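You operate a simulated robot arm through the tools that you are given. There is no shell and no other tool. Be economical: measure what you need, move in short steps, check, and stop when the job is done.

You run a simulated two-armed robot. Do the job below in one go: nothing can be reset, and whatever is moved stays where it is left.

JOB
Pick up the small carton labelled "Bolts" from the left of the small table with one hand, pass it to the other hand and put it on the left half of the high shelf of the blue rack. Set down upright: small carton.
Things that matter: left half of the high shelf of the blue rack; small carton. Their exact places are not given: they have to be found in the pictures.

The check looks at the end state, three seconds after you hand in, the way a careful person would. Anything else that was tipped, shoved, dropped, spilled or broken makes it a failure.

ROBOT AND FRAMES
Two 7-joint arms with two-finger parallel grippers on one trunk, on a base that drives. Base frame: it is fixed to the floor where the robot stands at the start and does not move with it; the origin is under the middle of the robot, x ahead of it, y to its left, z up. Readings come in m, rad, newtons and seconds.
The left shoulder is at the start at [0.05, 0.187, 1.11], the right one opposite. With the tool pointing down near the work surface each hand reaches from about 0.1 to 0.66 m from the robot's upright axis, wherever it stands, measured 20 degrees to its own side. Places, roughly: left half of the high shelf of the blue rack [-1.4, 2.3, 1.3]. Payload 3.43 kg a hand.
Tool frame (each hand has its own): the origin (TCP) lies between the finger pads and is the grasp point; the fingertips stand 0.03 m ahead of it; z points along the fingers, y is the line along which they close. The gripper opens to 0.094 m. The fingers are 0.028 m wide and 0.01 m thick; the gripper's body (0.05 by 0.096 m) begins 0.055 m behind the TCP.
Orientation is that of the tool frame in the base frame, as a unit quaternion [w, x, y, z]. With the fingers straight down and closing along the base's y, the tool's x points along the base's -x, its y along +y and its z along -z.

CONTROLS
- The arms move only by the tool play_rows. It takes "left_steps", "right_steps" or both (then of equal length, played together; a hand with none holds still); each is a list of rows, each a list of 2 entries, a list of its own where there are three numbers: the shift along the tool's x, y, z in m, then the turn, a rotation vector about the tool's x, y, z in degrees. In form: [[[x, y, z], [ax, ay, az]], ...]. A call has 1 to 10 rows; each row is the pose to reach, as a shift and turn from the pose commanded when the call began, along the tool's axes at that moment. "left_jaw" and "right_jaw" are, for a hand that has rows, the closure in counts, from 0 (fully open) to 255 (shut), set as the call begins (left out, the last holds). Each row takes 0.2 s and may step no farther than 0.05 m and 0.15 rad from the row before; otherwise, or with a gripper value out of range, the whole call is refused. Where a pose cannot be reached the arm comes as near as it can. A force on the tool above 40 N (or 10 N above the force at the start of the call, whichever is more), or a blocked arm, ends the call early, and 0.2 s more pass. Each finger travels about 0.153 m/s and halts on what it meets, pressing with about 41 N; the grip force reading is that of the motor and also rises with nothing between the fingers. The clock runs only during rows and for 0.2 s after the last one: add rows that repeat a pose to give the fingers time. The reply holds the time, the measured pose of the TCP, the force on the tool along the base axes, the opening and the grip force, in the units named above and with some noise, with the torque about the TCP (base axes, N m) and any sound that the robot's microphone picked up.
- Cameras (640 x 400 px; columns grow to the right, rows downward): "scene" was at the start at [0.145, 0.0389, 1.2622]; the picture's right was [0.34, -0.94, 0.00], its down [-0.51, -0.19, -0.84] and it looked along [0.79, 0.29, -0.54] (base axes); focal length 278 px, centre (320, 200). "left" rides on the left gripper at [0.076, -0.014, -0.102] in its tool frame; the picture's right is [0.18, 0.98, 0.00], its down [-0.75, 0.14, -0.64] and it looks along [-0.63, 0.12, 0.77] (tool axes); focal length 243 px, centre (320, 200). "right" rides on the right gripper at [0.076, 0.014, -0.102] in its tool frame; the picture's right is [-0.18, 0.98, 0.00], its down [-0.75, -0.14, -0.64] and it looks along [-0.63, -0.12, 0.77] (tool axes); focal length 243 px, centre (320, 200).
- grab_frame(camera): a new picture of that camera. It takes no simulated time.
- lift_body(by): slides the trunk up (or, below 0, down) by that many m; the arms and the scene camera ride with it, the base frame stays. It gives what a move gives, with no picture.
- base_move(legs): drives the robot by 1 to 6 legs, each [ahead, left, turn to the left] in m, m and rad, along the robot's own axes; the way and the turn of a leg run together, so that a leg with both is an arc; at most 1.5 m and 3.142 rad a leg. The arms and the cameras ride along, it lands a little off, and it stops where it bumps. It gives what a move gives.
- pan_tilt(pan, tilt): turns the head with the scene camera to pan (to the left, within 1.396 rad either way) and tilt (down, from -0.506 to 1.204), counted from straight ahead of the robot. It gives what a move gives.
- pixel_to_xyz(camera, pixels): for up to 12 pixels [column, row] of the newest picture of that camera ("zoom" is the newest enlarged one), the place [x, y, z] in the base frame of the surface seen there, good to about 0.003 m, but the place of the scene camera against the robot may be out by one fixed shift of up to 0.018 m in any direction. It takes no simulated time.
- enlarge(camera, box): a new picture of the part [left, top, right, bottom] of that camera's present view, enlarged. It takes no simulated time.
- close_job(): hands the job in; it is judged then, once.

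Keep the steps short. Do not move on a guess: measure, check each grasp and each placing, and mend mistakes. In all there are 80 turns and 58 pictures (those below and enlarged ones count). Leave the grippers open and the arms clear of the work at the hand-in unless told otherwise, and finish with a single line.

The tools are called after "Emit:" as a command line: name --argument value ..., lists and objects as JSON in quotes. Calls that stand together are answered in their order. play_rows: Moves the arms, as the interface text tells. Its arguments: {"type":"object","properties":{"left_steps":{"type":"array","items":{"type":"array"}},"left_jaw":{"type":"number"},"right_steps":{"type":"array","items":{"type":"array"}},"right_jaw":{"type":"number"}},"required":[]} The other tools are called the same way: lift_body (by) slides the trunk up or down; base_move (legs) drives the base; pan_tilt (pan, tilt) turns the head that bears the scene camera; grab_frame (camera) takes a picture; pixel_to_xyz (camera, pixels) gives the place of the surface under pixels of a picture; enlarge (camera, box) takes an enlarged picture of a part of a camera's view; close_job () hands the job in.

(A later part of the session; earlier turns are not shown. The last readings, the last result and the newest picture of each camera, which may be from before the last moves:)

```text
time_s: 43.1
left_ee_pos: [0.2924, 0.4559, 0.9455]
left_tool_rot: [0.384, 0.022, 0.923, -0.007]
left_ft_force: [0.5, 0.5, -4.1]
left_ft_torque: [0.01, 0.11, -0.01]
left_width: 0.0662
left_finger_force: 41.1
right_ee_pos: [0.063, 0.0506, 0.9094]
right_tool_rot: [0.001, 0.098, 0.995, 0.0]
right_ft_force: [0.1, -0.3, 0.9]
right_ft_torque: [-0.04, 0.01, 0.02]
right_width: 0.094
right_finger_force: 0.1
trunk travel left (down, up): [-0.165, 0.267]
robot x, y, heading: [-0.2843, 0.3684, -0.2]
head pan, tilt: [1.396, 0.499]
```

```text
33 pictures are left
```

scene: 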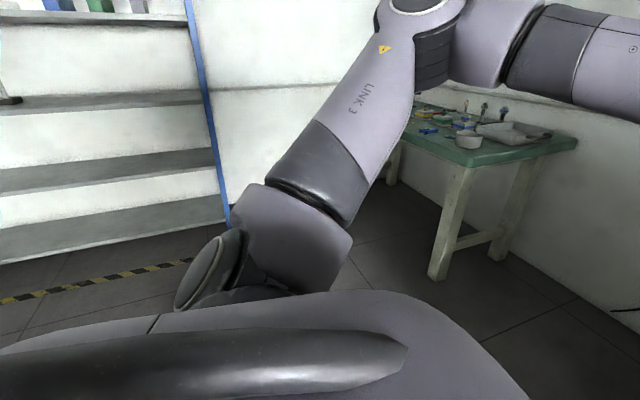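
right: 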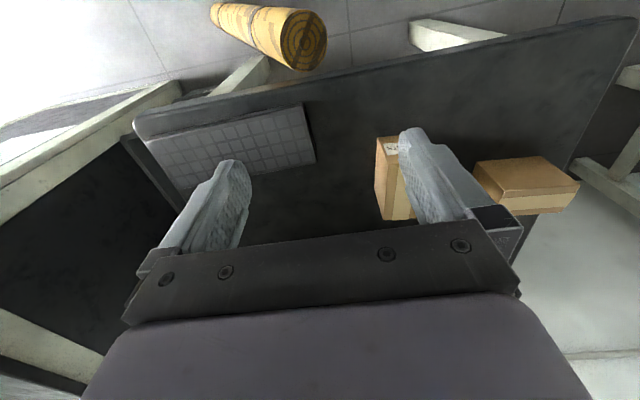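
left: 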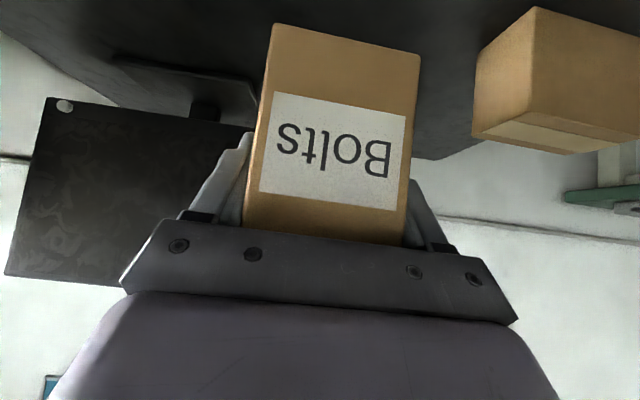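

Free space all round. I turn left to face the rack (heading ≈ 1.57). The sweep radius of about 0.65 clears the green table.

Emit:
base_move --legs '[[-0.2, 0, 0], [0, 0, 1.77]]'

Emit:
pan_tilt --pan 0.5 --tilt 0.0

Emit:
grab_frame --camera "scene"

```text
time_s: 48.9
left_ee_pos: [-0.6698, 0.9573, 0.9454]
left_tool_rot: [-0.251, 0.692, -0.612, -0.289]
left_ft_force: [-0.2, 0.6, -4.3]
left_ft_torque: [-0.11, 0.03, 0.02]
left_width: 0.0662
left_finger_force: 40.8
right_ee_pos: [-0.229, 0.802, 0.9085]
right_tool_rot: [0.0, -0.698, 0.716, 0.0]
right_ft_force: [0.6, 0.3, 0.5]
right_ft_torque: [0.01, -0.03, 0.01]
right_width: 0.0943
right_finger_force: 0.1
trunk travel left (down, up): [-0.165, 0.267]
robot x, y, heading: [-0.4776, 0.4033, 1.545]
head pan, tilt: [1.396, 0.499]
```

```text
time_s: 50.1
left_ee_pos: [-0.669, 0.9575, 0.9449]
left_tool_rot: [-0.251, 0.692, -0.612, -0.289]
left_ft_force: [0.4, 0.0, -4.3]
left_ft_torque: [-0.04, 0.01, 0.01]
left_width: 0.0664
left_finger_force: 41.0
right_ee_pos: [-0.2303, 0.8018, 0.9084]
right_tool_rot: [0.0, -0.698, 0.716, 0.0]
right_ft_force: [0.4, 1.2, 0.2]
right_ft_torque: [0.03, 0.01, 0.0]
right_width: 0.0939
right_finger_force: 0.0
trunk travel left (down, up): [-0.165, 0.267]
robot x, y, heading: [-0.4798, 0.4029, 1.539]
head pan, tilt: [0.499, 0.0]
```

```text
32 pictures are left
```

scene: 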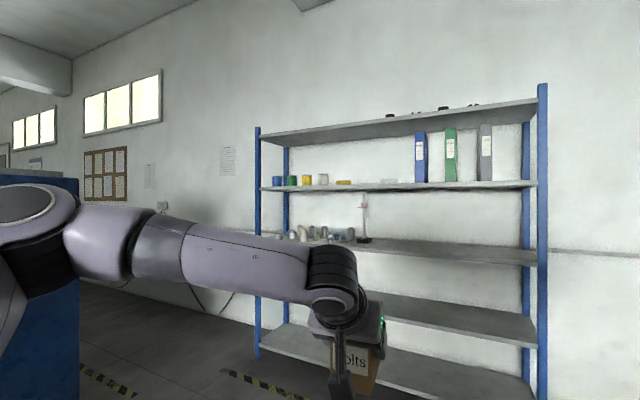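

The whole rack is in view. I enlarge the high shelf and measure the items on it.

Emit:
enlarge --camera "scene" --box '[240, 110, 440, 235]'

Emit:
pixel_to_xyz --camera "scene" --pixels '[[276, 181], [292, 181], [306, 181], [323, 180], [343, 182], [389, 181], [310, 188], [420, 186], [258, 188], [540, 180], [330, 185], [40, 260]]'

```text
3.20 times, centred on (340, 172) of scene
```

zoom: 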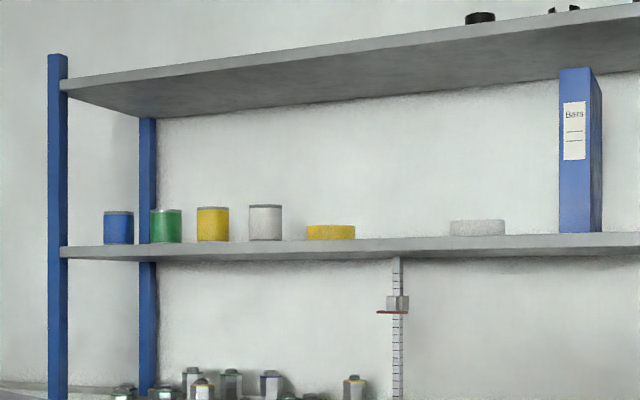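

```text
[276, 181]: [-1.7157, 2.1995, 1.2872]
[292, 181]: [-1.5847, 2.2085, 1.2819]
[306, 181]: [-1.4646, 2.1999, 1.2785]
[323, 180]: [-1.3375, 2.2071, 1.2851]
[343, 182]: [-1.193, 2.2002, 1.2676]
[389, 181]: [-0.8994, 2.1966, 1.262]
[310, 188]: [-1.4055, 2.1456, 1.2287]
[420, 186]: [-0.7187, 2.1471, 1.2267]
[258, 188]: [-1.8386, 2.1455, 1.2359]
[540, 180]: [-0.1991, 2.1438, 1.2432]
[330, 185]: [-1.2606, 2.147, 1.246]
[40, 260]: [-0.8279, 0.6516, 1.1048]
```

The free gap on the high shelf, left of the middle (x≈−1.02), is between the flat yellow tape (right edge ≈−1.14) and the flat grey one (≈−0.955). I aim for carton centre x ≈ −1.09.

Next is the handover here in open space. First I raise the trunk. Then I swing the left hand to point right and the right hand to point left.

Emit:
lift_body --by 0.26

Emit:
play_rows --left_steps '[[[0.0064, -0.008, -0.0064], [4.25, 0, 4.23]], [[0.0128, -0.016, -0.0128], [8.5, 0, 8.46]], [[0.0192, -0.024, -0.0192], [12.75, 0, 12.7]], [[0.0256, -0.032, -0.0256], [17, 0, 16.9]], [[0.032, -0.04, -0.032], [21.3, 0, 21.15]], [[0.0384, -0.048, -0.0384], [25.5, 0, 25.4]], [[0.0448, -0.056, -0.0448], [29.8, 0, 29.6]], [[0.0512, -0.064, -0.0512], [34, 0, 33.8]], [[0.0576, -0.072, -0.0576], [38.3, 0, 38.1]], [[0.064, -0.08, -0.064], [42.5, 0, 42.3]]]' --right_steps '[[[0, 0, 0], [0, 0, -6]], [[0, 0, 0], [0, 0, -12]], [[0, 0, 0], [0, 0, -18]], [[0, 0, 0], [0, 0, -24]], [[0, 0, 0], [0, 0, -30]], [[0, 0, 0], [0, 0, -36]], [[0, 0, 0], [0, 0, -42]], [[0, 0, 0], [0, 0, -48]], [[0, 0, 0], [0, 0, -54]], [[0, 0, 0], [0, 0, -60]]]'

```text
time_s: 52.8
left_ee_pos: [-0.6682, 0.9584, 1.2052]
left_tool_rot: [-0.253, 0.691, -0.613, -0.289]
left_ft_force: [0.3, 0.1, -4.4]
left_ft_torque: [-0.08, 0.01, 0.01]
left_width: 0.0661
left_finger_force: 41.5
right_ee_pos: [-0.2301, 0.8024, 1.1689]
right_tool_rot: [0.0, -0.697, 0.717, 0.0]
right_ft_force: [-0.2, 0.1, -0.4]
right_ft_torque: [0.01, 0.01, 0.03]
right_width: 0.094
right_finger_force: 0.0
trunk travel left (down, up): [-0.425, 0.007]
robot x, y, heading: [-0.4785, 0.4022, 1.549]
head pan, tilt: [0.499, 0.0]
```

```text
time_s: 55.0
left_ee_pos: [-0.5796, 0.8767, 1.2041]
left_tool_rot: [0.362, -0.293, 0.877, 0.121]
left_ft_force: [-0.8, -0.3, -3.3]
left_ft_torque: [-0.07, 0.07, 0.01]
left_width: 0.0662
left_finger_force: 40.8
right_ee_pos: [-0.2486, 0.7841, 1.1671]
right_tool_rot: [0.0, 0.962, -0.272, 0.0]
right_ft_force: [0.6, 0.1, -0.8]
right_ft_torque: [-0.02, -0.02, -0.01]
right_width: 0.0942
right_finger_force: 0.0
right hand out of reach, approached as far as the arm can: row 10
trunk travel left (down, up): [-0.425, 0.007]
robot x, y, heading: [-0.4806, 0.4057, 1.548]
head pan, tilt: [0.499, 0.0]
```

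The right hand nears a wrist limit at 60° of yaw pointing straight down. I tilt it 45° now, which changes the wrist geometry, while the left completes its turn to the right.

Emit:
play_rows --left_steps '[[[-0.004, -0.009, 0.004], [4.5, 0, 4.5]], [[-0.008, -0.018, 0.008], [9, 0, 9]], [[-0.012, -0.027, 0.012], [13.5, 0, 13.5]], [[-0.017, -0.036, 0.017], [18, 0, 18]], [[-0.021, -0.045, 0.021], [22.5, 0, 22.5]], [[-0.025, -0.052, 0.025], [27, 0, 27]], [[-0.025, -0.052, 0.025], [27, 0, 27]]]' --right_steps '[[[0, 0, 0], [0, -7.5, 0]], [[0, 0, 0], [0, -15, 0]], [[0, 0, 0], [0, -22.5, 0]], [[0, 0, 0], [0, -30, 0]], [[0, 0, 0], [0, -37.5, 0]], [[0, 0, 0], [0, -45, 0]], [[0, 0, 0], [0, -45, 0]]]'

Emit:
pan_tilt --pan 0.0 --tilt 0.5

Emit:
grab_frame --camera "scene"

```text
time_s: 56.5
left_ee_pos: [-0.5206, 0.8593, 1.203]
left_tool_rot: [0.382, 0.009, 0.924, -0.005]
left_ft_force: [-0.8, 0.0, -4.6]
left_ft_torque: [0.0, 0.09, -0.01]
left_width: 0.0662
left_finger_force: 40.9
right_ee_pos: [-0.255, 0.7593, 1.1927]
right_tool_rot: [-0.097, 0.89, -0.274, -0.352]
right_ft_force: [-0.6, 0.6, -0.4]
right_ft_torque: [0.0, -0.03, 0.02]
right_width: 0.0938
right_finger_force: 0.0
right hand out of reach, approached as far as the arm can: row 2, 3, 4, 5, 6, 7
trunk travel left (down, up): [-0.425, 0.007]
robot x, y, heading: [-0.477, 0.4045, 1.547]
head pan, tilt: [0.499, 0.0]
```

```text
time_s: 57.5
left_ee_pos: [-0.5188, 0.8569, 1.2046]
left_tool_rot: [0.381, 0.009, 0.925, -0.004]
left_ft_force: [-0.2, -0.2, -5.1]
left_ft_torque: [-0.03, 0.09, 0.01]
left_width: 0.0662
left_finger_force: 41.3
right_ee_pos: [-0.2527, 0.7571, 1.1935]
right_tool_rot: [-0.098, 0.889, -0.274, -0.353]
right_ft_force: [-0.2, -0.1, 0.0]
right_ft_torque: [0.01, 0.01, 0.03]
right_width: 0.0938
right_finger_force: 0.0
trunk travel left (down, up): [-0.425, 0.007]
robot x, y, heading: [-0.4796, 0.4034, 1.545]
head pan, tilt: [0.0, 0.499]
```

```text
30 pictures are left
```

scene: 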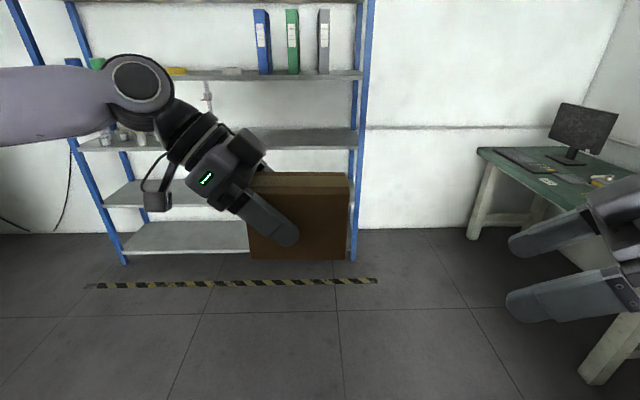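

The left hand holds the carton well at 45°, its long axis lying across the robot. The right hand was too close to the body. I move it out to the mirror of the left pose (robot frame about 0.453, −0.13), keeping its orientation.

Emit:
play_rows --right_steps '[[[-0.0226, -0.0087, 0.0211], [0, 0, 0]], [[-0.0453, -0.0174, 0.0423], [0, 0, 0]], [[-0.068, -0.026, 0.0634], [0, 0, 0]], [[-0.0906, -0.0348, 0.0846], [0, 0, 0]], [[-0.0906, -0.0348, 0.0846], [0, 0, 0]]]'

```text
time_s: 58.7
left_ee_pos: [-0.5193, 0.8577, 1.2042]
left_tool_rot: [0.382, 0.008, 0.924, -0.003]
left_ft_force: [-0.3, -1.0, -4.2]
left_ft_torque: [0.01, 0.09, 0.01]
left_width: 0.0661
left_finger_force: 41.0
right_ee_pos: [-0.3225, 0.8411, 1.1871]
right_tool_rot: [-0.094, 0.887, -0.281, -0.354]
right_ft_force: [0.4, -1.0, -0.4]
right_ft_torque: [0.02, 0.04, 0.0]
right_width: 0.0942
right_finger_force: 0.1
right hand out of reach, approached as far as the arm can: row 2, 3, 4, 5
trunk travel left (down, up): [-0.425, 0.007]
robot x, y, heading: [-0.4782, 0.4022, 1.543]
head pan, tilt: [0.0, 0.499]
```

Nearly there: robot frame (0.443, −0.144). I try turning further about the vertical, by 15° first.

Emit:
play_rows --right_steps '[[[0, 0, 0], [-3.4, 0, -3.65]], [[0, 0, 0], [-6.8, 0, -7.3]], [[0, 0, 0], [-10.2, 0, -10.95]], [[0, 0, 0], [-10.2, 0, -10.95]]]'

Emit:
pan_tilt --pan -0.5 --tilt 0.5

Emit:
grab_frame --camera "scene"

```text
time_s: 59.7
left_ee_pos: [-0.5192, 0.8576, 1.2047]
left_tool_rot: [0.38, 0.008, 0.925, -0.003]
left_ft_force: [-0.1, 0.0, -3.5]
left_ft_torque: [0.01, 0.14, -0.02]
left_width: 0.066
left_finger_force: 41.7
right_ee_pos: [-0.3337, 0.8082, 1.1885]
right_tool_rot: [-0.074, 0.899, -0.242, -0.358]
right_ft_force: [-0.2, 0.4, 0.6]
right_ft_torque: [0.01, 0.0, 0.02]
right_width: 0.0938
right_finger_force: 0.1
right hand out of reach, approached as far as the arm can: row 1, 2, 3, 4
trunk travel left (down, up): [-0.425, 0.007]
robot x, y, heading: [-0.4807, 0.4027, 1.542]
head pan, tilt: [0.0, 0.499]
```

```text
time_s: 60.6
left_ee_pos: [-0.519, 0.8573, 1.2047]
left_tool_rot: [0.381, 0.009, 0.924, -0.004]
left_ft_force: [0.1, -0.4, -5.5]
left_ft_torque: [0.02, 0.13, 0.03]
left_width: 0.0661
left_finger_force: 40.9
right_ee_pos: [-0.3337, 0.8101, 1.1896]
right_tool_rot: [-0.074, 0.898, -0.242, -0.359]
right_ft_force: [0.8, 0.3, -0.6]
right_ft_torque: [0.0, -0.01, -0.03]
right_width: 0.0938
right_finger_force: 0.0
trunk travel left (down, up): [-0.425, 0.007]
robot x, y, heading: [-0.4822, 0.4041, 1.541]
head pan, tilt: [-0.499, 0.499]
```

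```text
29 pictures are left
```

scene: 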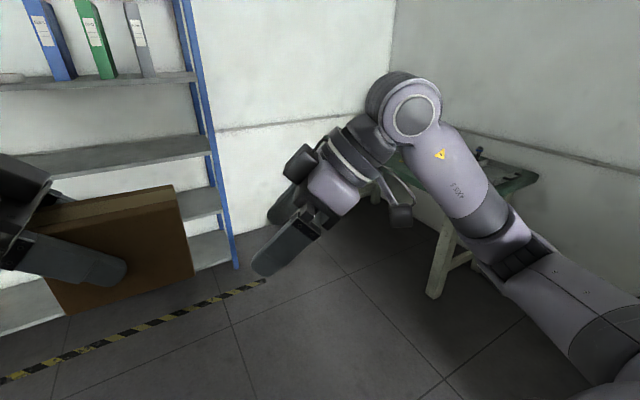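

The right wrist's roll is at its limit. Rolling the hand 180° about its own finger axis, the other way, gives the same grasp with the camera on the upper side, well inside the range. I do that in three calls, backing off slightly.

Emit:
play_rows --right_steps '[[[0, 0, -0.01], [0, 0, 8.4]], [[0, 0, -0.02], [0, 0, 16.8]], [[0, 0, -0.03], [0, 0, 25.2]], [[0, 0, -0.04], [0, 0, 33.6]], [[0, 0, -0.05], [0, 0, 42]], [[0, 0, -0.05], [0, 0, 50.4]], [[0, 0, -0.05], [0, 0, 58.8]], [[0, 0, -0.05], [0, 0, 67.2]], [[0, 0, -0.05], [0, 0, 75.6]], [[0, 0, -0.05], [0, 0, 84]]]'

Emit:
play_rows --right_steps '[[[0, 0, 0], [0, 0, 8.4]], [[0, 0, 0], [0, 0, 16.8]], [[0, 0, 0], [0, 0, 25.2]], [[0, 0, 0], [0, 0, 33.6]], [[0, 0, 0], [0, 0, 42]], [[0, 0, 0], [0, 0, 50.4]], [[0, 0, 0], [0, 0, 58.8]], [[0, 0, 0], [0, 0, 67.2]], [[0, 0, 0], [0, 0, 75.6]], [[0, 0, 0], [0, 0, 84]]]'

```text
time_s: 62.8
left_ee_pos: [-0.5193, 0.8573, 1.2048]
left_tool_rot: [0.382, 0.009, 0.924, -0.003]
left_ft_force: [0.2, 0.5, -5.0]
left_ft_torque: [-0.03, 0.08, -0.02]
left_width: 0.0662
left_finger_force: 40.8
right_ee_pos: [-0.3018, 0.7936, 1.2277]
right_tool_rot: [-0.185, -0.504, 0.783, 0.315]
right_ft_force: [-0.6, 0.2, -0.3]
right_ft_torque: [-0.02, 0.0, -0.01]
right_width: 0.094
right_finger_force: 0.0
trunk travel left (down, up): [-0.425, 0.007]
robot x, y, heading: [-0.4801, 0.4086, 1.544]
head pan, tilt: [-0.499, 0.499]
```

```text
time_s: 65.0
left_ee_pos: [-0.5199, 0.8583, 1.2045]
left_tool_rot: [0.381, 0.009, 0.924, -0.004]
left_ft_force: [0.3, -0.6, -4.9]
left_ft_torque: [0.0, 0.08, 0.01]
left_width: 0.0663
left_finger_force: 40.6
right_ee_pos: [-0.3028, 0.7938, 1.2264]
right_tool_rot: [-0.349, 0.15, 0.919, 0.111]
right_ft_force: [-0.2, -0.2, 0.0]
right_ft_torque: [0.05, 0.01, 0.01]
right_width: 0.094
right_finger_force: 0.1
trunk travel left (down, up): [-0.425, 0.007]
robot x, y, heading: [-0.4792, 0.4068, 1.543]
head pan, tilt: [-0.499, 0.499]
```

The roll is clear of limits. I now align the right hand exactly opposite the left (a 20° correction) and move to a standoff 0.10 m back along its finger axis from the planned grasp point.

Emit:
play_rows --right_steps '[[[0, 0, 0], [5.9, 1.1, -3.4]], [[0.02, 0.006, 0.011], [11.8, 2.3, -6.8]], [[0.045, 0.013, 0.025], [17.7, 3.4, -10.2]], [[0.072, 0.021, 0.039], [17.7, 3.4, -10.2]], [[0.0985, 0.0293, 0.0534], [17.7, 3.4, -10.2]], [[0.0985, 0.0293, 0.0534], [17.7, 3.4, -10.2]]]'

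Emit:
grab_frame --camera "right"

Emit:
pan_tilt --pan -0.15 --tilt 0.4

Emit:
grab_frame --camera "scene"

```text
time_s: 66.4
left_ee_pos: [-0.5194, 0.8584, 1.2048]
left_tool_rot: [0.381, 0.008, 0.924, -0.004]
left_ft_force: [-0.1, -0.4, -4.1]
left_ft_torque: [-0.01, 0.07, -0.02]
left_width: 0.066
left_finger_force: 41.4
right_ee_pos: [-0.3954, 0.858, 1.2568]
right_tool_rot: [-0.382, 0.007, 0.924, 0.003]
right_ft_force: [0.4, -0.2, -0.1]
right_ft_torque: [-0.04, 0.03, 0.0]
right_width: 0.0941
right_finger_force: 0.1
trunk travel left (down, up): [-0.425, 0.007]
robot x, y, heading: [-0.479, 0.4077, 1.544]
head pan, tilt: [-0.499, 0.499]
```

```text
28 pictures are left
```

right: 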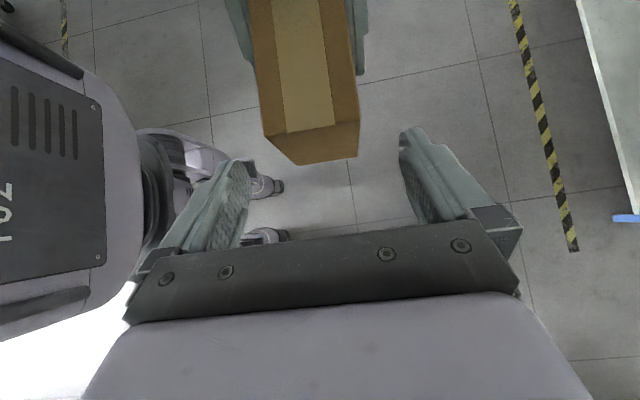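

```text
time_s: 67.2
left_ee_pos: [-0.5186, 0.8567, 1.2036]
left_tool_rot: [0.38, 0.008, 0.925, -0.003]
left_ft_force: [0.4, -0.1, -4.6]
left_ft_torque: [0.04, 0.11, 0.02]
left_width: 0.0661
left_finger_force: 41.2
right_ee_pos: [-0.396, 0.8582, 1.2577]
right_tool_rot: [-0.382, 0.008, 0.924, 0.004]
right_ft_force: [-0.4, -0.6, -0.3]
right_ft_torque: [-0.05, 0.01, 0.01]
right_width: 0.0941
right_finger_force: 0.0
trunk travel left (down, up): [-0.425, 0.007]
robot x, y, heading: [-0.4781, 0.4033, 1.541]
head pan, tilt: [-0.15, 0.4]
```

```text
27 pictures are left
```

scene: 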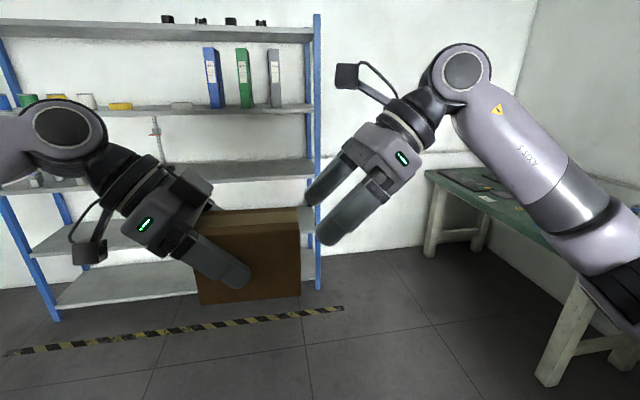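

Excellent alignment. I measure the carton's near end from the right hand camera.

Emit:
pixel_to_xyz --camera "right" --pixels '[[266, 136], [356, 122], [310, 128], [298, 162], [355, 155], [300, 60], [327, 146], [256, 60], [352, 60]]'

Emit:
enlarge --camera "right" --box '[210, 0, 410, 180]'

```text
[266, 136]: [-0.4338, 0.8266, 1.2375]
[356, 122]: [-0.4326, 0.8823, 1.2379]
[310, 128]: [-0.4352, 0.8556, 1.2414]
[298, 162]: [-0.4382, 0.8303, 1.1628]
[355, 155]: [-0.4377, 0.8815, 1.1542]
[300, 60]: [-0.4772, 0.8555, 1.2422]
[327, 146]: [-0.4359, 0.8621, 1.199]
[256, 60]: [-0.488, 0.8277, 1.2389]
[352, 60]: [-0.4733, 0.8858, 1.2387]
```

```text
2.22 times, centred on (310, 90) of right
```

zoom: 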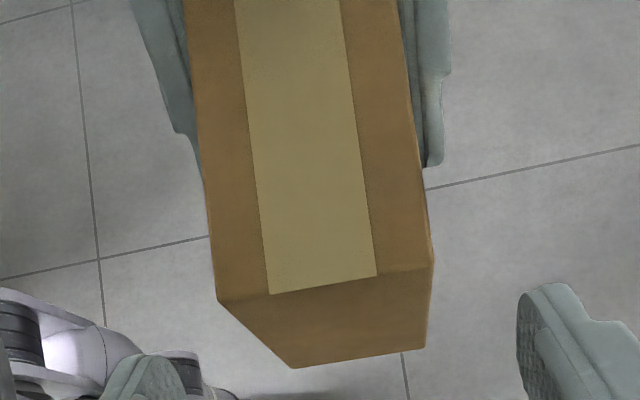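

The near face is at x −0.436, top z 1.240, centre y 0.8555. I advance to TCP (−0.460, 0.856, 1.185) along the finger axis with the jaw open.

Emit:
play_rows --right_steps '[[[-0.0057, -0.002, 0.02], [0, 0, 0]], [[-0.0057, -0.002, 0.04], [0, 0, 0]], [[-0.0057, -0.002, 0.06], [0, 0, 0]], [[-0.0057, -0.002, 0.08], [0, 0, 0]], [[-0.0057, -0.002, 0.0962], [0, 0, 0]], [[-0.0057, -0.002, 0.0962], [0, 0, 0]]]' --right_jaw 0

Emit:
grab_frame --camera "scene"

Emit:
grab_frame --camera "right"

```text
time_s: 68.6
left_ee_pos: [-0.5194, 0.8573, 1.203]
left_tool_rot: [0.379, 0.008, 0.925, -0.004]
left_ft_force: [-9.8, -0.8, -8.2]
left_ft_torque: [0.11, 0.07, -0.12]
left_width: 0.0663
left_finger_force: 41.2
right_ee_pos: [-0.4588, 0.856, 1.1847]
right_tool_rot: [-0.382, 0.008, 0.924, 0.004]
right_ft_force: [10.3, 0.1, 4.1]
right_ft_torque: [-0.09, 0.48, 0.06]
right_width: 0.0943
right_finger_force: 0.1
trunk travel left (down, up): [-0.425, 0.007]
robot x, y, heading: [-0.4776, 0.4037, 1.546]
head pan, tilt: [-0.15, 0.4]
```

```text
25 pictures are left
```

scene: 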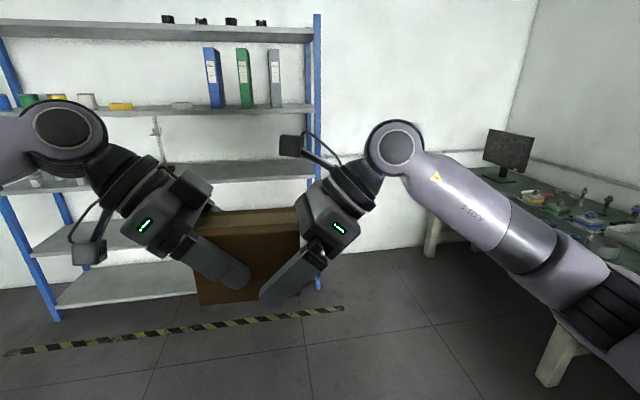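

```text
24 pictures are left
```

right: 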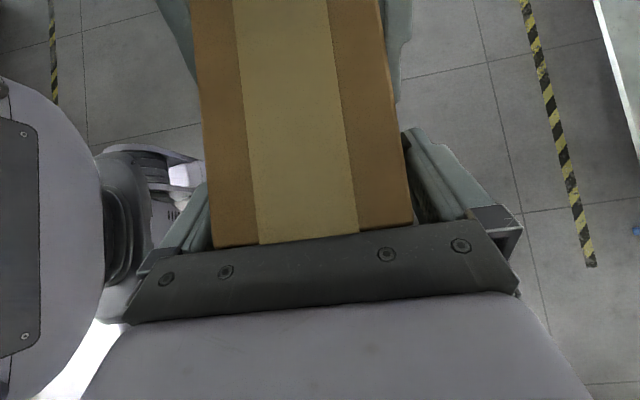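

The palm is just pressing the carton's edge with 10 N. I back off 5 mm horizontally.

Emit:
play_rows --right_steps '[[[-0.0035, 0, -0.0035], [0, 0, 0]], [[-0.0035, 0, -0.0035], [0, 0, 0]], [[-0.0035, 0, -0.0035], [0, 0, 0]]]'

```text
time_s: 69.4
left_ee_pos: [-0.519, 0.8581, 1.2047]
left_tool_rot: [0.381, 0.008, 0.924, -0.004]
left_ft_force: [-0.3, 0.0, -5.1]
left_ft_torque: [-0.02, 0.14, -0.01]
left_width: 0.0663
left_finger_force: 41.2
right_ee_pos: [-0.454, 0.8555, 1.1848]
right_tool_rot: [-0.381, 0.007, 0.924, 0.002]
right_ft_force: [0.0, 0.0, 0.3]
right_ft_torque: [0.02, -0.05, -0.02]
right_width: 0.094
right_finger_force: 0.0
trunk travel left (down, up): [-0.425, 0.007]
robot x, y, heading: [-0.4799, 0.4039, 1.547]
head pan, tilt: [-0.15, 0.4]
```

The force is gone. I close the right hand and watch forces and width.

Emit:
play_rows --right_steps '[[[0, 0, 0], [0, 0, 0]], [[0, 0, 0], [0, 0, 0]], [[0, 0, 0], [0, 0, 0]], [[0, 0, 0], [0, 0, 0]]]' --right_jaw 255

Emit:
grab_frame --camera "right"

```text
time_s: 70.4
left_ee_pos: [-0.5192, 0.856, 1.2042]
left_tool_rot: [0.381, 0.009, 0.924, -0.004]
left_ft_force: [1.2, -7.1, -0.8]
left_ft_torque: [-0.11, -0.15, -0.36]
left_width: 0.0662
left_finger_force: 41.2
right_ee_pos: [-0.4546, 0.856, 1.1838]
right_tool_rot: [-0.382, 0.008, 0.924, 0.003]
right_ft_force: [-3.0, 5.9, -0.2]
right_ft_torque: [-0.02, 0.02, -0.04]
right_width: 0.0664
right_finger_force: 41.6
trunk travel left (down, up): [-0.425, 0.007]
robot x, y, heading: [-0.4788, 0.4011, 1.541]
head pan, tilt: [-0.15, 0.4]
```

```text
23 pictures are left
```

right: 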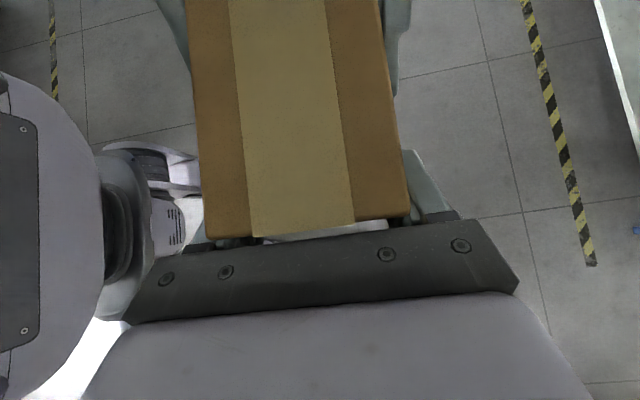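

The right holds at 0.066 m, 41 N. I open the left and check that the right takes the weight.

Emit:
play_rows --left_steps '[[[0, 0, 0], [0, 0, 0]], [[0, 0, 0], [0, 0, 0]], [[0, 0, 0], [0, 0, 0]], [[0, 0, -0.01], [0, 0, 0]]]' --left_jaw 0

Emit:
grab_frame --camera "scene"

```text
time_s: 71.4
left_ee_pos: [-0.5269, 0.8572, 1.2126]
left_tool_rot: [0.382, 0.009, 0.924, -0.003]
left_ft_force: [0.2, 0.7, 0.0]
left_ft_torque: [-0.01, -0.05, 0.0]
left_width: 0.0939
left_finger_force: 0.0
right_ee_pos: [-0.4551, 0.8559, 1.1839]
right_tool_rot: [-0.383, 0.007, 0.924, 0.003]
right_ft_force: [-0.5, 0.2, 0.6]
right_ft_torque: [-0.01, -0.19, 0.0]
right_width: 0.0662
right_finger_force: 40.8
trunk travel left (down, up): [-0.425, 0.007]
robot x, y, heading: [-0.482, 0.4032, 1.545]
head pan, tilt: [-0.15, 0.4]
```

```text
22 pictures are left
```

scene: 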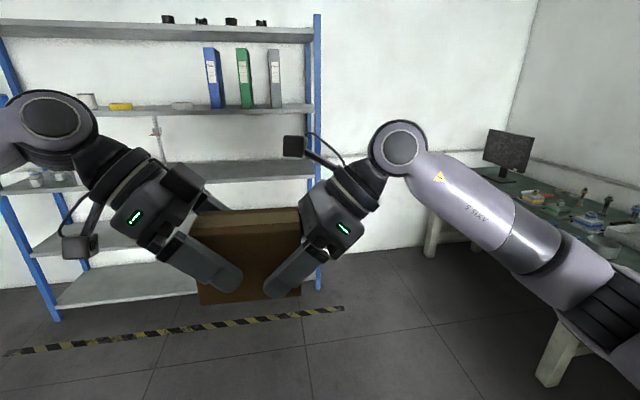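

The carton stays level in the right hand. I withdraw the left hand along its axis.

Emit:
play_rows --left_steps '[[[0, 0, -0.02], [0, 0, 0]], [[0, 0, -0.05], [0, 0, 0]], [[0, 0, -0.08], [0, 0, 0]], [[0, 0, -0.11], [0, 0, 0]], [[0, 0, -0.15], [0, 0, 0]], [[0, 0, -0.15], [0, 0, 0]]]'

Emit:
grab_frame --camera "scene"

```text
time_s: 72.8
left_ee_pos: [-0.633, 0.8593, 1.3177]
left_tool_rot: [0.381, 0.009, 0.925, -0.004]
left_ft_force: [-0.7, -0.9, -0.3]
left_ft_torque: [0.01, 0.03, 0.0]
left_width: 0.094
left_finger_force: 0.1
right_ee_pos: [-0.4546, 0.8551, 1.1853]
right_tool_rot: [-0.383, 0.007, 0.924, 0.003]
right_ft_force: [0.0, 0.1, 0.3]
right_ft_torque: [-0.02, -0.14, -0.03]
right_width: 0.0663
right_finger_force: 40.6
trunk travel left (down, up): [-0.425, 0.007]
robot x, y, heading: [-0.4823, 0.4025, 1.547]
head pan, tilt: [-0.15, 0.4]
```

```text
21 pictures are left
```

scene: 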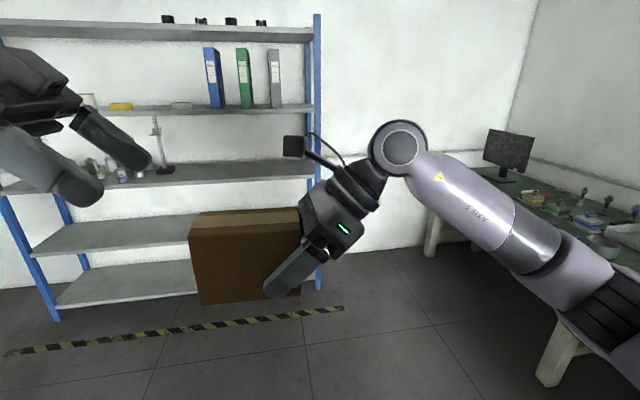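

The right hand alone holds the carton, upright. Next I turn the right hand clockwise about the vertical so it points towards the rack, shifting it to its own side.

Emit:
play_rows --right_steps '[[[-0.0085, 0, -0.0085], [-4.2, 0, 4.2]], [[-0.017, 0, -0.017], [-8.5, 0, 8.5]], [[-0.0255, 0, -0.0255], [-12.7, 0, 12.7]], [[-0.034, 0, -0.034], [-17, 0, 17]], [[-0.0425, 0, -0.0425], [-21.2, 0, 21.2]], [[-0.051, 0, -0.051], [-25.5, 0, 25.5]], [[-0.0595, 0, -0.0595], [-29.7, 0, 29.7]], [[-0.068, 0, -0.068], [-34, 0, 34]], [[-0.0765, 0, -0.0765], [-38.2, 0, 38.2]], [[-0.085, 0, -0.085], [-42.4, 0, 42.4]]]'

```text
time_s: 75.0
left_ee_pos: [-0.6318, 0.8594, 1.3187]
left_tool_rot: [0.381, 0.009, 0.925, -0.004]
left_ft_force: [0.1, 0.4, -0.6]
left_ft_torque: [0.01, 0.04, 0.04]
left_width: 0.0938
left_finger_force: 0.1
right_ee_pos: [-0.3336, 0.8528, 1.184]
right_tool_rot: [-0.33, 0.469, 0.796, 0.194]
right_ft_force: [-0.1, 0.3, -0.1]
right_ft_torque: [-0.19, -0.08, 0.03]
right_width: 0.0662
right_finger_force: 41.2
trunk travel left (down, up): [-0.425, 0.007]
robot x, y, heading: [-0.4795, 0.4052, 1.542]
head pan, tilt: [-0.15, 0.4]
```

Working. I finish the turn (29° more) and draw the left hand back and outward, so it will stay clear of the rack.

Emit:
play_rows --right_steps '[[[0, 0, 0], [-4.1, 0, 4.1]], [[0, 0, 0], [-8.2, 0, 8.2]], [[0, 0, 0], [-12.3, 0, 12.3]], [[0, 0, 0], [-16.4, 0, 16.4]], [[0, 0, 0], [-20.5, 0, 20.5]], [[0, 0, 0], [-20.5, 0, 20.5]]]' --left_steps '[[[0.014, -0.03, -0.014], [0, 0, 0]], [[0.028, -0.06, -0.028], [0, 0, 0]], [[0.042, -0.09, -0.042], [0, 0, 0]], [[0.056, -0.12, -0.056], [0, 0, 0]], [[0.07, -0.15, -0.07], [0, 0, 0]], [[0.07, -0.18, -0.07], [0, 0, 0]]]'

Emit:
grab_frame --camera "right"

Emit:
pan_tilt --pan 0.2 --tilt 0.3

Emit:
grab_frame --camera "scene"

```text
time_s: 76.4
left_ee_pos: [-0.7334, 0.6794, 1.3184]
left_tool_rot: [0.381, 0.009, 0.925, -0.003]
left_ft_force: [0.2, -0.2, -0.8]
left_ft_torque: [0.05, 0.05, 0.02]
left_width: 0.0938
left_finger_force: 0.1
right_ee_pos: [-0.3342, 0.853, 1.1838]
right_tool_rot: [-0.271, 0.653, 0.653, 0.271]
right_ft_force: [0.3, -0.4, -1.1]
right_ft_torque: [-0.16, -0.01, -0.04]
right_width: 0.066
right_finger_force: 41.0
trunk travel left (down, up): [-0.425, 0.007]
robot x, y, heading: [-0.4801, 0.4026, 1.542]
head pan, tilt: [-0.15, 0.4]
```

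```text
20 pictures are left
```

right: 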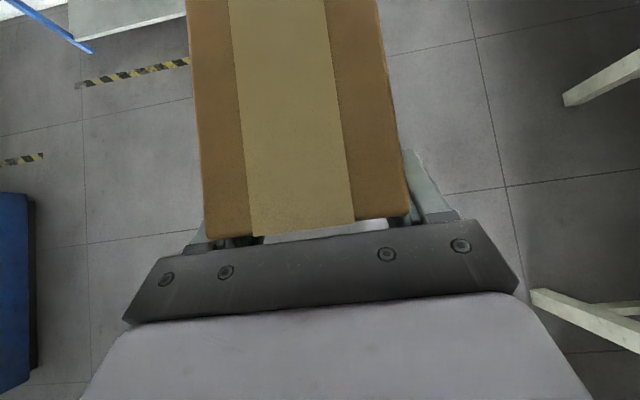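

```text
time_s: 77.3
left_ee_pos: [-0.733, 0.6814, 1.3187]
left_tool_rot: [0.381, 0.008, 0.925, -0.003]
left_ft_force: [-0.8, 0.8, 0.1]
left_ft_torque: [-0.02, 0.0, 0.02]
left_width: 0.0941
left_finger_force: 0.0
right_ee_pos: [-0.3345, 0.8539, 1.1849]
right_tool_rot: [-0.272, 0.652, 0.654, 0.269]
right_ft_force: [-0.7, 0.3, 0.2]
right_ft_torque: [-0.18, 0.02, 0.01]
right_width: 0.0662
right_finger_force: 40.7
trunk travel left (down, up): [-0.425, 0.007]
robot x, y, heading: [-0.4791, 0.4007, 1.544]
head pan, tilt: [0.201, 0.3]
```

```text
19 pictures are left
```

scene: 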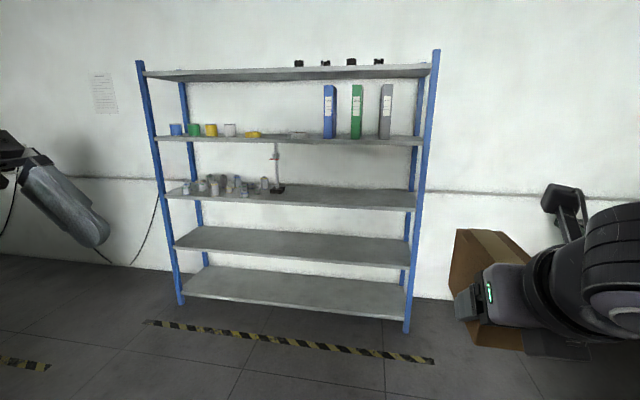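

The hand points at the rack. I check that the carton is level by measuring its top, and re-measure the gap on the shelf.

Emit:
pixel_to_xyz --camera "right" --pixels '[[215, 225], [400, 205], [300, 200], [195, 20], [285, 20], [372, 20], [285, 3]]'

Emit:
enlarge --camera "scene" --box '[200, 90, 340, 180]'

Emit:
pixel_to_xyz --camera "zoom" --pixels '[[110, 205], [160, 200], [205, 195], [270, 200], [275, 205], [410, 210], [490, 210], [360, 222], [340, 210], [220, 240], [600, 215], [300, 222]]'

```text
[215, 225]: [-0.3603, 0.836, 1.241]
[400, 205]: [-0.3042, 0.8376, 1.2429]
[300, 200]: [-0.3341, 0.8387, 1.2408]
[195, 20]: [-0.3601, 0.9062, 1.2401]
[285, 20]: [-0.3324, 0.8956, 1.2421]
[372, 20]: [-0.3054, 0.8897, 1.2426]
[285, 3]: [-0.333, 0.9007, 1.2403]
```

```text
4.44 times, centred on (270, 135) of scene
```

zoom: 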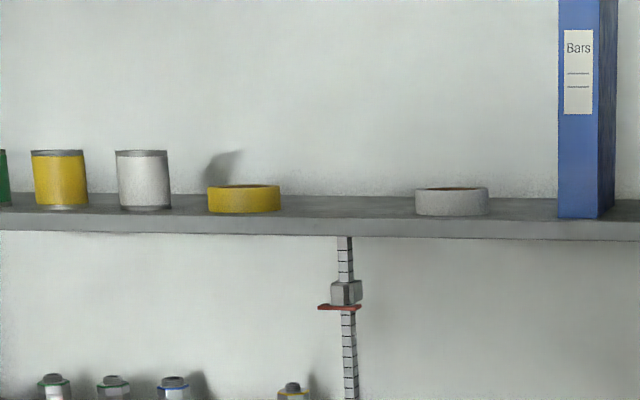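

```text
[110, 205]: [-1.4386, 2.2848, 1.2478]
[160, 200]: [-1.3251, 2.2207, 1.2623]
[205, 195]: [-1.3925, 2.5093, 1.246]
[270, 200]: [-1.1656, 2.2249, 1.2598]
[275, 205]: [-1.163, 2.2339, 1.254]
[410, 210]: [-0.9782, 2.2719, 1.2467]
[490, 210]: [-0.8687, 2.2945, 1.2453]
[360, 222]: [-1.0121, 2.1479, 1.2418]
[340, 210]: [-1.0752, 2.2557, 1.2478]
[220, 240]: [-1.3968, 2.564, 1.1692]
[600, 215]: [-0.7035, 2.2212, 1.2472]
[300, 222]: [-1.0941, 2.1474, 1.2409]
```

The carton is level, with its bottom 0.0375 below the TCP. Earlier I saw something tall and blue to my left, so I look there before driving that way.

Emit:
pan_tilt --pan 1.2 --tilt 0.35

Emit:
grab_frame --camera "scene"

```text
time_s: 78.5
left_ee_pos: [-0.7331, 0.6805, 1.3181]
left_tool_rot: [0.381, 0.008, 0.924, -0.003]
left_ft_force: [-0.7, 0.8, -0.3]
left_ft_torque: [0.03, -0.02, -0.02]
left_width: 0.0943
left_finger_force: 0.0
right_ee_pos: [-0.3335, 0.8541, 1.184]
right_tool_rot: [-0.271, 0.652, 0.654, 0.27]
right_ft_force: [-0.3, 0.4, 0.1]
right_ft_torque: [-0.18, -0.01, 0.01]
right_width: 0.0663
right_finger_force: 41.1
trunk travel left (down, up): [-0.425, 0.007]
robot x, y, heading: [-0.4798, 0.4083, 1.546]
head pan, tilt: [1.201, 0.351]
```

```text
17 pictures are left
```

scene: 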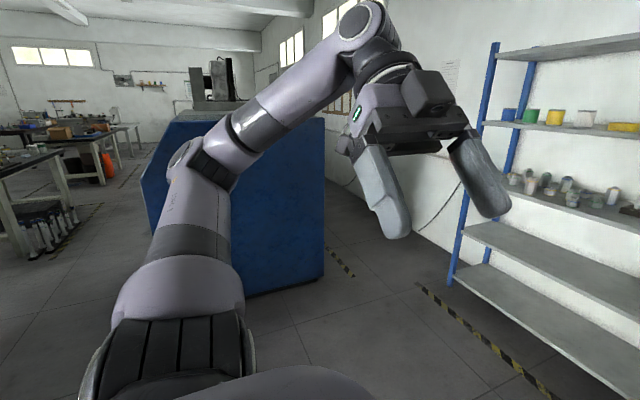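

Emit:
pixel_to_xyz --camera "scene" --pixels '[[270, 200], [320, 275], [320, 150], [250, 290], [160, 150], [200, 180], [355, 45], [130, 300], [245, 125], [290, 280]]'

```text
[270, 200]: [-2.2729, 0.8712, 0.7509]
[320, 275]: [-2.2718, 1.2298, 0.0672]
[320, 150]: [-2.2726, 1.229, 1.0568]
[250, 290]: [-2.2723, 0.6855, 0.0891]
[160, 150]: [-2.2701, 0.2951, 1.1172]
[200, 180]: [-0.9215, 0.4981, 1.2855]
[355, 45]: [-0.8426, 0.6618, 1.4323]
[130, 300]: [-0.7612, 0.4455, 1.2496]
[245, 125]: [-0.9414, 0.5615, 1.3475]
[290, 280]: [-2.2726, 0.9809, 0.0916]
```

The blue machine face is at x −2.27, well clear. I drive left 0.735 and ahead 0.95, stopping with the carton still 0.25 m short of the rack.

Emit:
base_move --legs '[[0, 0, 0.026], [0, 0.735, 0], [0.95, 0, 0]]'

```text
time_s: 90.3
left_ee_pos: [-1.4732, 1.6175, 1.3181]
left_tool_rot: [0.381, -0.001, 0.924, 0.001]
left_ft_force: [-0.5, -0.5, -0.1]
left_ft_torque: [-0.03, -0.01, 0.03]
left_width: 0.0938
left_finger_force: 0.1
right_ee_pos: [-1.0788, 1.7976, 1.1842]
right_tool_rot: [-0.274, 0.645, 0.661, 0.267]
right_ft_force: [0.3, -0.1, -0.4]
right_ft_torque: [-0.21, 0.03, -0.01]
right_width: 0.0664
right_finger_force: 41.2
trunk travel left (down, up): [-0.425, 0.007]
robot x, y, heading: [-1.215, 1.3484, 1.567]
head pan, tilt: [1.201, 0.351]
```

Arrived. I raise the right hand 0.15 m so the carton's bottom is about 0.04 above shelf level, then look at the shelf with the hand camera and the scene camera.

Emit:
play_rows --right_steps '[[[0.0265, 0, -0.0265], [-1, 0, 1]], [[0.053, 0, -0.053], [-1, 0, 1]], [[0.0795, 0, -0.0795], [-1, 0, 1]], [[0.106, 0, -0.106], [-1, 0, 1]], [[0.106, 0, -0.106], [-1, 0, 1]]]'

Emit:
pan_tilt --pan -0.1 --tilt 0.25

Emit:
grab_frame --camera "scene"

Emit:
grab_frame --camera "right"

```text
time_s: 91.5
left_ee_pos: [-1.4729, 1.6164, 1.3178]
left_tool_rot: [0.381, -0.002, 0.925, 0.001]
left_ft_force: [-0.3, 0.5, 0.0]
left_ft_torque: [-0.03, -0.06, -0.01]
left_width: 0.0942
left_finger_force: 0.0
right_ee_pos: [-1.0788, 1.7971, 1.3336]
right_tool_rot: [-0.271, 0.654, 0.653, 0.271]
right_ft_force: [-0.2, 0.6, -5.0]
right_ft_torque: [-0.22, 0.03, 0.01]
right_width: 0.066
right_finger_force: 41.2
trunk travel left (down, up): [-0.425, 0.007]
robot x, y, heading: [-1.2126, 1.3449, 1.562]
head pan, tilt: [1.201, 0.351]
```

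```text
time_s: 93.0
left_ee_pos: [-1.4737, 1.6164, 1.3179]
left_tool_rot: [0.381, -0.002, 0.925, 0.001]
left_ft_force: [0.0, 0.3, -0.2]
left_ft_torque: [-0.02, 0.01, 0.03]
left_width: 0.094
left_finger_force: 0.1
right_ee_pos: [-1.0785, 1.7969, 1.3325]
right_tool_rot: [-0.27, 0.654, 0.653, 0.271]
right_ft_force: [-0.3, 0.3, -3.9]
right_ft_torque: [-0.16, 0.0, -0.01]
right_width: 0.0663
right_finger_force: 41.0
trunk travel left (down, up): [-0.425, 0.007]
robot x, y, heading: [-1.2109, 1.3471, 1.567]
head pan, tilt: [-0.099, 0.25]
```

```text
16 pictures are left
```

scene: 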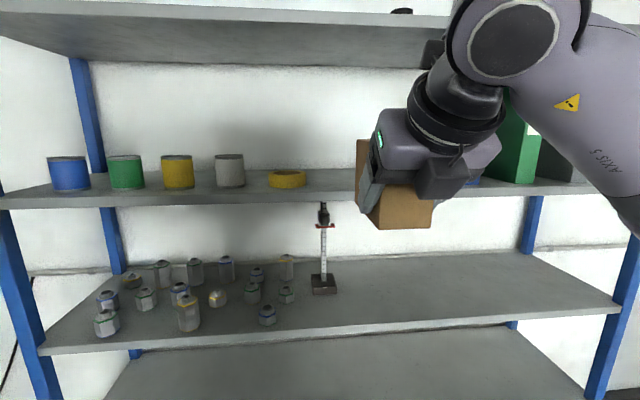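

```text
15 pictures are left
```

right: 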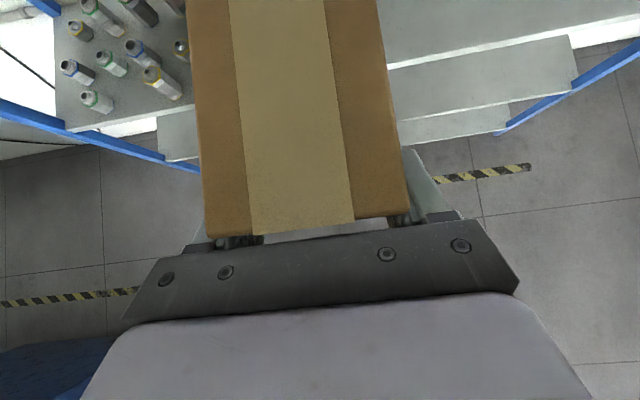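

I measure the shelf from both cameras.

Emit:
pixel_to_xyz --camera "right" --pixels '[[450, 20], [450, 50], [500, 80], [120, 120], [170, 165]]'

Emit:
pixel_to_xyz --camera "scene" --pixels '[[330, 180], [330, 190], [305, 178], [240, 180], [270, 188], [330, 198], [150, 195], [287, 176], [345, 175], [5, 200], [630, 280], [335, 80]]'

```text
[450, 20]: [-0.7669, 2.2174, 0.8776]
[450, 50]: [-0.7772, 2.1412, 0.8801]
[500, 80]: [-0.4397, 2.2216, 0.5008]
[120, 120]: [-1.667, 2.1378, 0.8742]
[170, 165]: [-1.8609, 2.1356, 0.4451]
```

```text
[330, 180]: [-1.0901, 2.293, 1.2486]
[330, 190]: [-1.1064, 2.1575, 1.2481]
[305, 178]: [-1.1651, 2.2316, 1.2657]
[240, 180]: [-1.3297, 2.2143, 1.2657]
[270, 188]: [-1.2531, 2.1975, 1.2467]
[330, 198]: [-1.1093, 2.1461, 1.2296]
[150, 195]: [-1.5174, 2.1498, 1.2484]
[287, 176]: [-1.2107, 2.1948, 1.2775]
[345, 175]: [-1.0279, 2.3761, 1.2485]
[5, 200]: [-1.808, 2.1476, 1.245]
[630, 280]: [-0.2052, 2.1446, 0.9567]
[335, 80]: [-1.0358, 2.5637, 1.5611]
```

By the hand camera the scene reads 0.011 low and 0.008 far, so the high shelf top is z≈1.259 with its front edge at y≈2.139. The gap is x −1.16 to −0.97. The carton bottom is now at 1.295, clear of the shelf and rolls. I drive ahead 0.34.

Emit:
base_move --legs '[[0.34, 0, 0]]'

Emit:
grab_frame --camera "scene"

Emit:
grab_frame --camera "right"

```text
time_s: 95.2
left_ee_pos: [-1.4716, 1.9576, 1.3192]
left_tool_rot: [0.381, -0.001, 0.924, 0.001]
left_ft_force: [-0.9, -0.6, -0.3]
left_ft_torque: [0.0, 0.04, -0.02]
left_width: 0.0939
left_finger_force: 0.0
right_ee_pos: [-1.0762, 2.1374, 1.3336]
right_tool_rot: [-0.271, 0.654, 0.653, 0.271]
right_ft_force: [0.1, -0.3, -4.0]
right_ft_torque: [-0.19, 0.0, -0.02]
right_width: 0.0662
right_finger_force: 40.4
trunk travel left (down, up): [-0.425, 0.007]
robot x, y, heading: [-1.2113, 1.6835, 1.568]
head pan, tilt: [-0.099, 0.25]
```

```text
14 pictures are left
```

scene: 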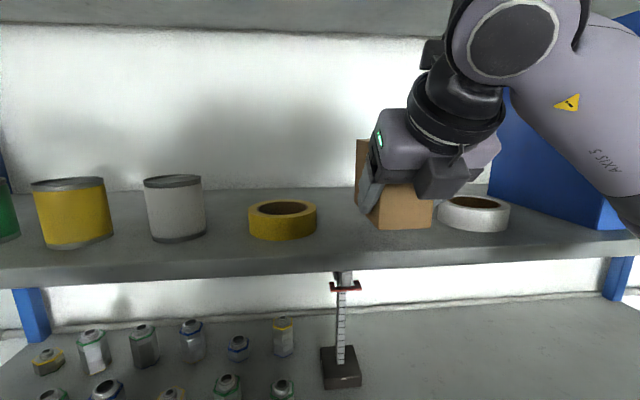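

```text
13 pictures are left
```

right: 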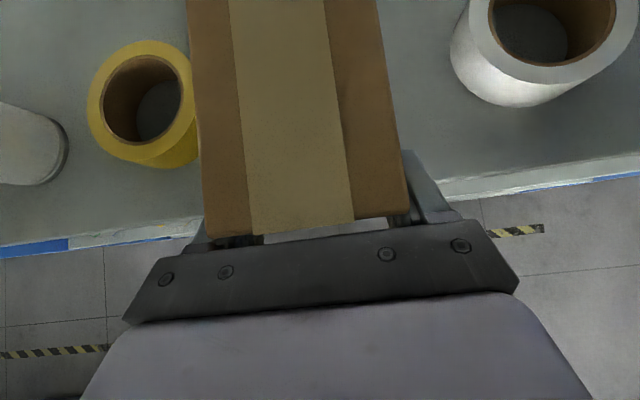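

Now the hand camera sees the shelf, the yellow roll (145,100) and the white roll (540,50). I measure them with it.

Emit:
pixel_to_xyz --camera "right" --pixels '[[192, 110], [175, 160], [455, 60], [420, 140], [440, 180], [110, 200], [60, 240], [190, 90], [462, 50], [150, 166], [430, 100]]'

Emit:
pixel_to_xyz --camera "scene" --pixels '[[316, 222], [318, 215], [440, 210], [438, 222], [340, 230], [340, 255], [405, 228]]'

```text
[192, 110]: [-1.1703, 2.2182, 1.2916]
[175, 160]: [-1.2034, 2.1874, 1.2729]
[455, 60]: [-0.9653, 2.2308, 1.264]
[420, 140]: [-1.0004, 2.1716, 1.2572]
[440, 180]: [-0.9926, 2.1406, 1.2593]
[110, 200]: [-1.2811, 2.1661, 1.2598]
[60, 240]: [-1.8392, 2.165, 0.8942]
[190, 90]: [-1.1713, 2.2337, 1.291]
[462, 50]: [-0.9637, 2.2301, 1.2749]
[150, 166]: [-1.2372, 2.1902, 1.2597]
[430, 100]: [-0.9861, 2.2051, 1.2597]
```

```text
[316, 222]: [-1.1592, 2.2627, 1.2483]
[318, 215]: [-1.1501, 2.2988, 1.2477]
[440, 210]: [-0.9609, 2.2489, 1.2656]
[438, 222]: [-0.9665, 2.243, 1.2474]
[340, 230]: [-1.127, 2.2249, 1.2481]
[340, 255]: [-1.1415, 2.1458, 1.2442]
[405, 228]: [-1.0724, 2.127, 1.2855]
```

Confirmed: shelf top 1.2595, edge y 2.14, free gap x −1.165 to −0.966. I move the carton ahead 0.06 and 0.013 left at this height (TCP → −1.089, 2.197).

Emit:
play_rows --right_steps '[[[0.014, -0.004, 0.014], [0, 0, 0]], [[0.028, -0.008, 0.028], [0, 0, 0]], [[0.0424, -0.013, 0.0424], [0, 0, 0]], [[0.0424, -0.013, 0.0424], [0, 0, 0]]]'

```text
time_s: 96.2
left_ee_pos: [-1.4705, 1.9569, 1.3178]
left_tool_rot: [0.381, -0.001, 0.925, 0.001]
left_ft_force: [0.7, -0.2, 0.6]
left_ft_torque: [-0.01, -0.02, 0.02]
left_width: 0.094
left_finger_force: 0.0
right_ee_pos: [-1.0888, 2.1976, 1.3327]
right_tool_rot: [-0.27, 0.654, 0.652, 0.271]
right_ft_force: [-0.1, -0.2, -5.2]
right_ft_torque: [-0.18, 0.01, 0.0]
right_width: 0.0663
right_finger_force: 40.6
trunk travel left (down, up): [-0.425, 0.007]
robot x, y, heading: [-1.212, 1.6843, 1.565]
head pan, tilt: [-0.099, 0.25]
```

Reached. I lower 0.034 slowly, to just about contact.

Emit:
play_rows --right_steps '[[[-0.0085, 0, 0.0085], [0, 0, 0]], [[-0.017, 0, 0.017], [0, 0, 0]], [[-0.0215, 0, 0.0215], [0, 0, 0]], [[-0.024, 0, 0.024], [0, 0, 0]], [[-0.024, 0, 0.024], [0, 0, 0]]]'

Emit:
enlarge --camera "scene" --box '[220, 110, 540, 300]'

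```text
time_s: 97.4
left_ee_pos: [-1.4721, 1.9554, 1.3188]
left_tool_rot: [0.381, -0.001, 0.925, 0.001]
left_ft_force: [-0.1, 0.2, -0.8]
left_ft_torque: [0.01, 0.0, -0.04]
left_width: 0.0937
left_finger_force: 0.1
right_ee_pos: [-1.0892, 2.1965, 1.2998]
right_tool_rot: [-0.27, 0.654, 0.652, 0.272]
right_ft_force: [-0.4, -0.6, -4.2]
right_ft_torque: [-0.17, -0.05, 0.01]
right_width: 0.0661
right_finger_force: 41.2
trunk travel left (down, up): [-0.425, 0.007]
robot x, y, heading: [-1.2157, 1.6818, 1.564]
head pan, tilt: [-0.099, 0.25]
```

```text
2.00 times, centred on (380, 205) of scene
```

zoom: 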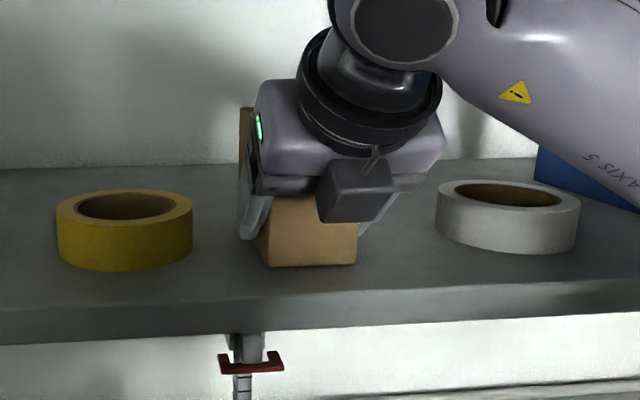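

Still hanging free with a 4.2 N load and about 2 mm to go. I lower in 1 mm steps to contact.

Emit:
play_rows --right_steps '[[[-0.0007, 0, 0.0007], [0, 0, 0]], [[-0.0014, 0, 0.0014], [0, 0, 0]], [[-0.0021, 0, 0.0021], [0, 0, 0]], [[-0.0021, 0, 0.0021], [0, 0, 0]]]'

```text
time_s: 98.4
left_ee_pos: [-1.4708, 1.957, 1.3196]
left_tool_rot: [0.382, 0.0, 0.924, 0.0]
left_ft_force: [0.0, -0.3, -0.7]
left_ft_torque: [0.03, 0.0, 0.01]
left_width: 0.0942
left_finger_force: 0.0
right_ee_pos: [-1.0896, 2.1965, 1.2989]
right_tool_rot: [-0.273, 0.653, 0.651, 0.273]
right_ft_force: [0.5, 3.5, 8.0]
right_ft_torque: [-0.29, -0.44, 0.07]
right_width: 0.0662
right_finger_force: 40.9
trunk travel left (down, up): [-0.425, 0.007]
robot x, y, heading: [-1.2129, 1.6838, 1.563]
head pan, tilt: [-0.099, 0.25]
```

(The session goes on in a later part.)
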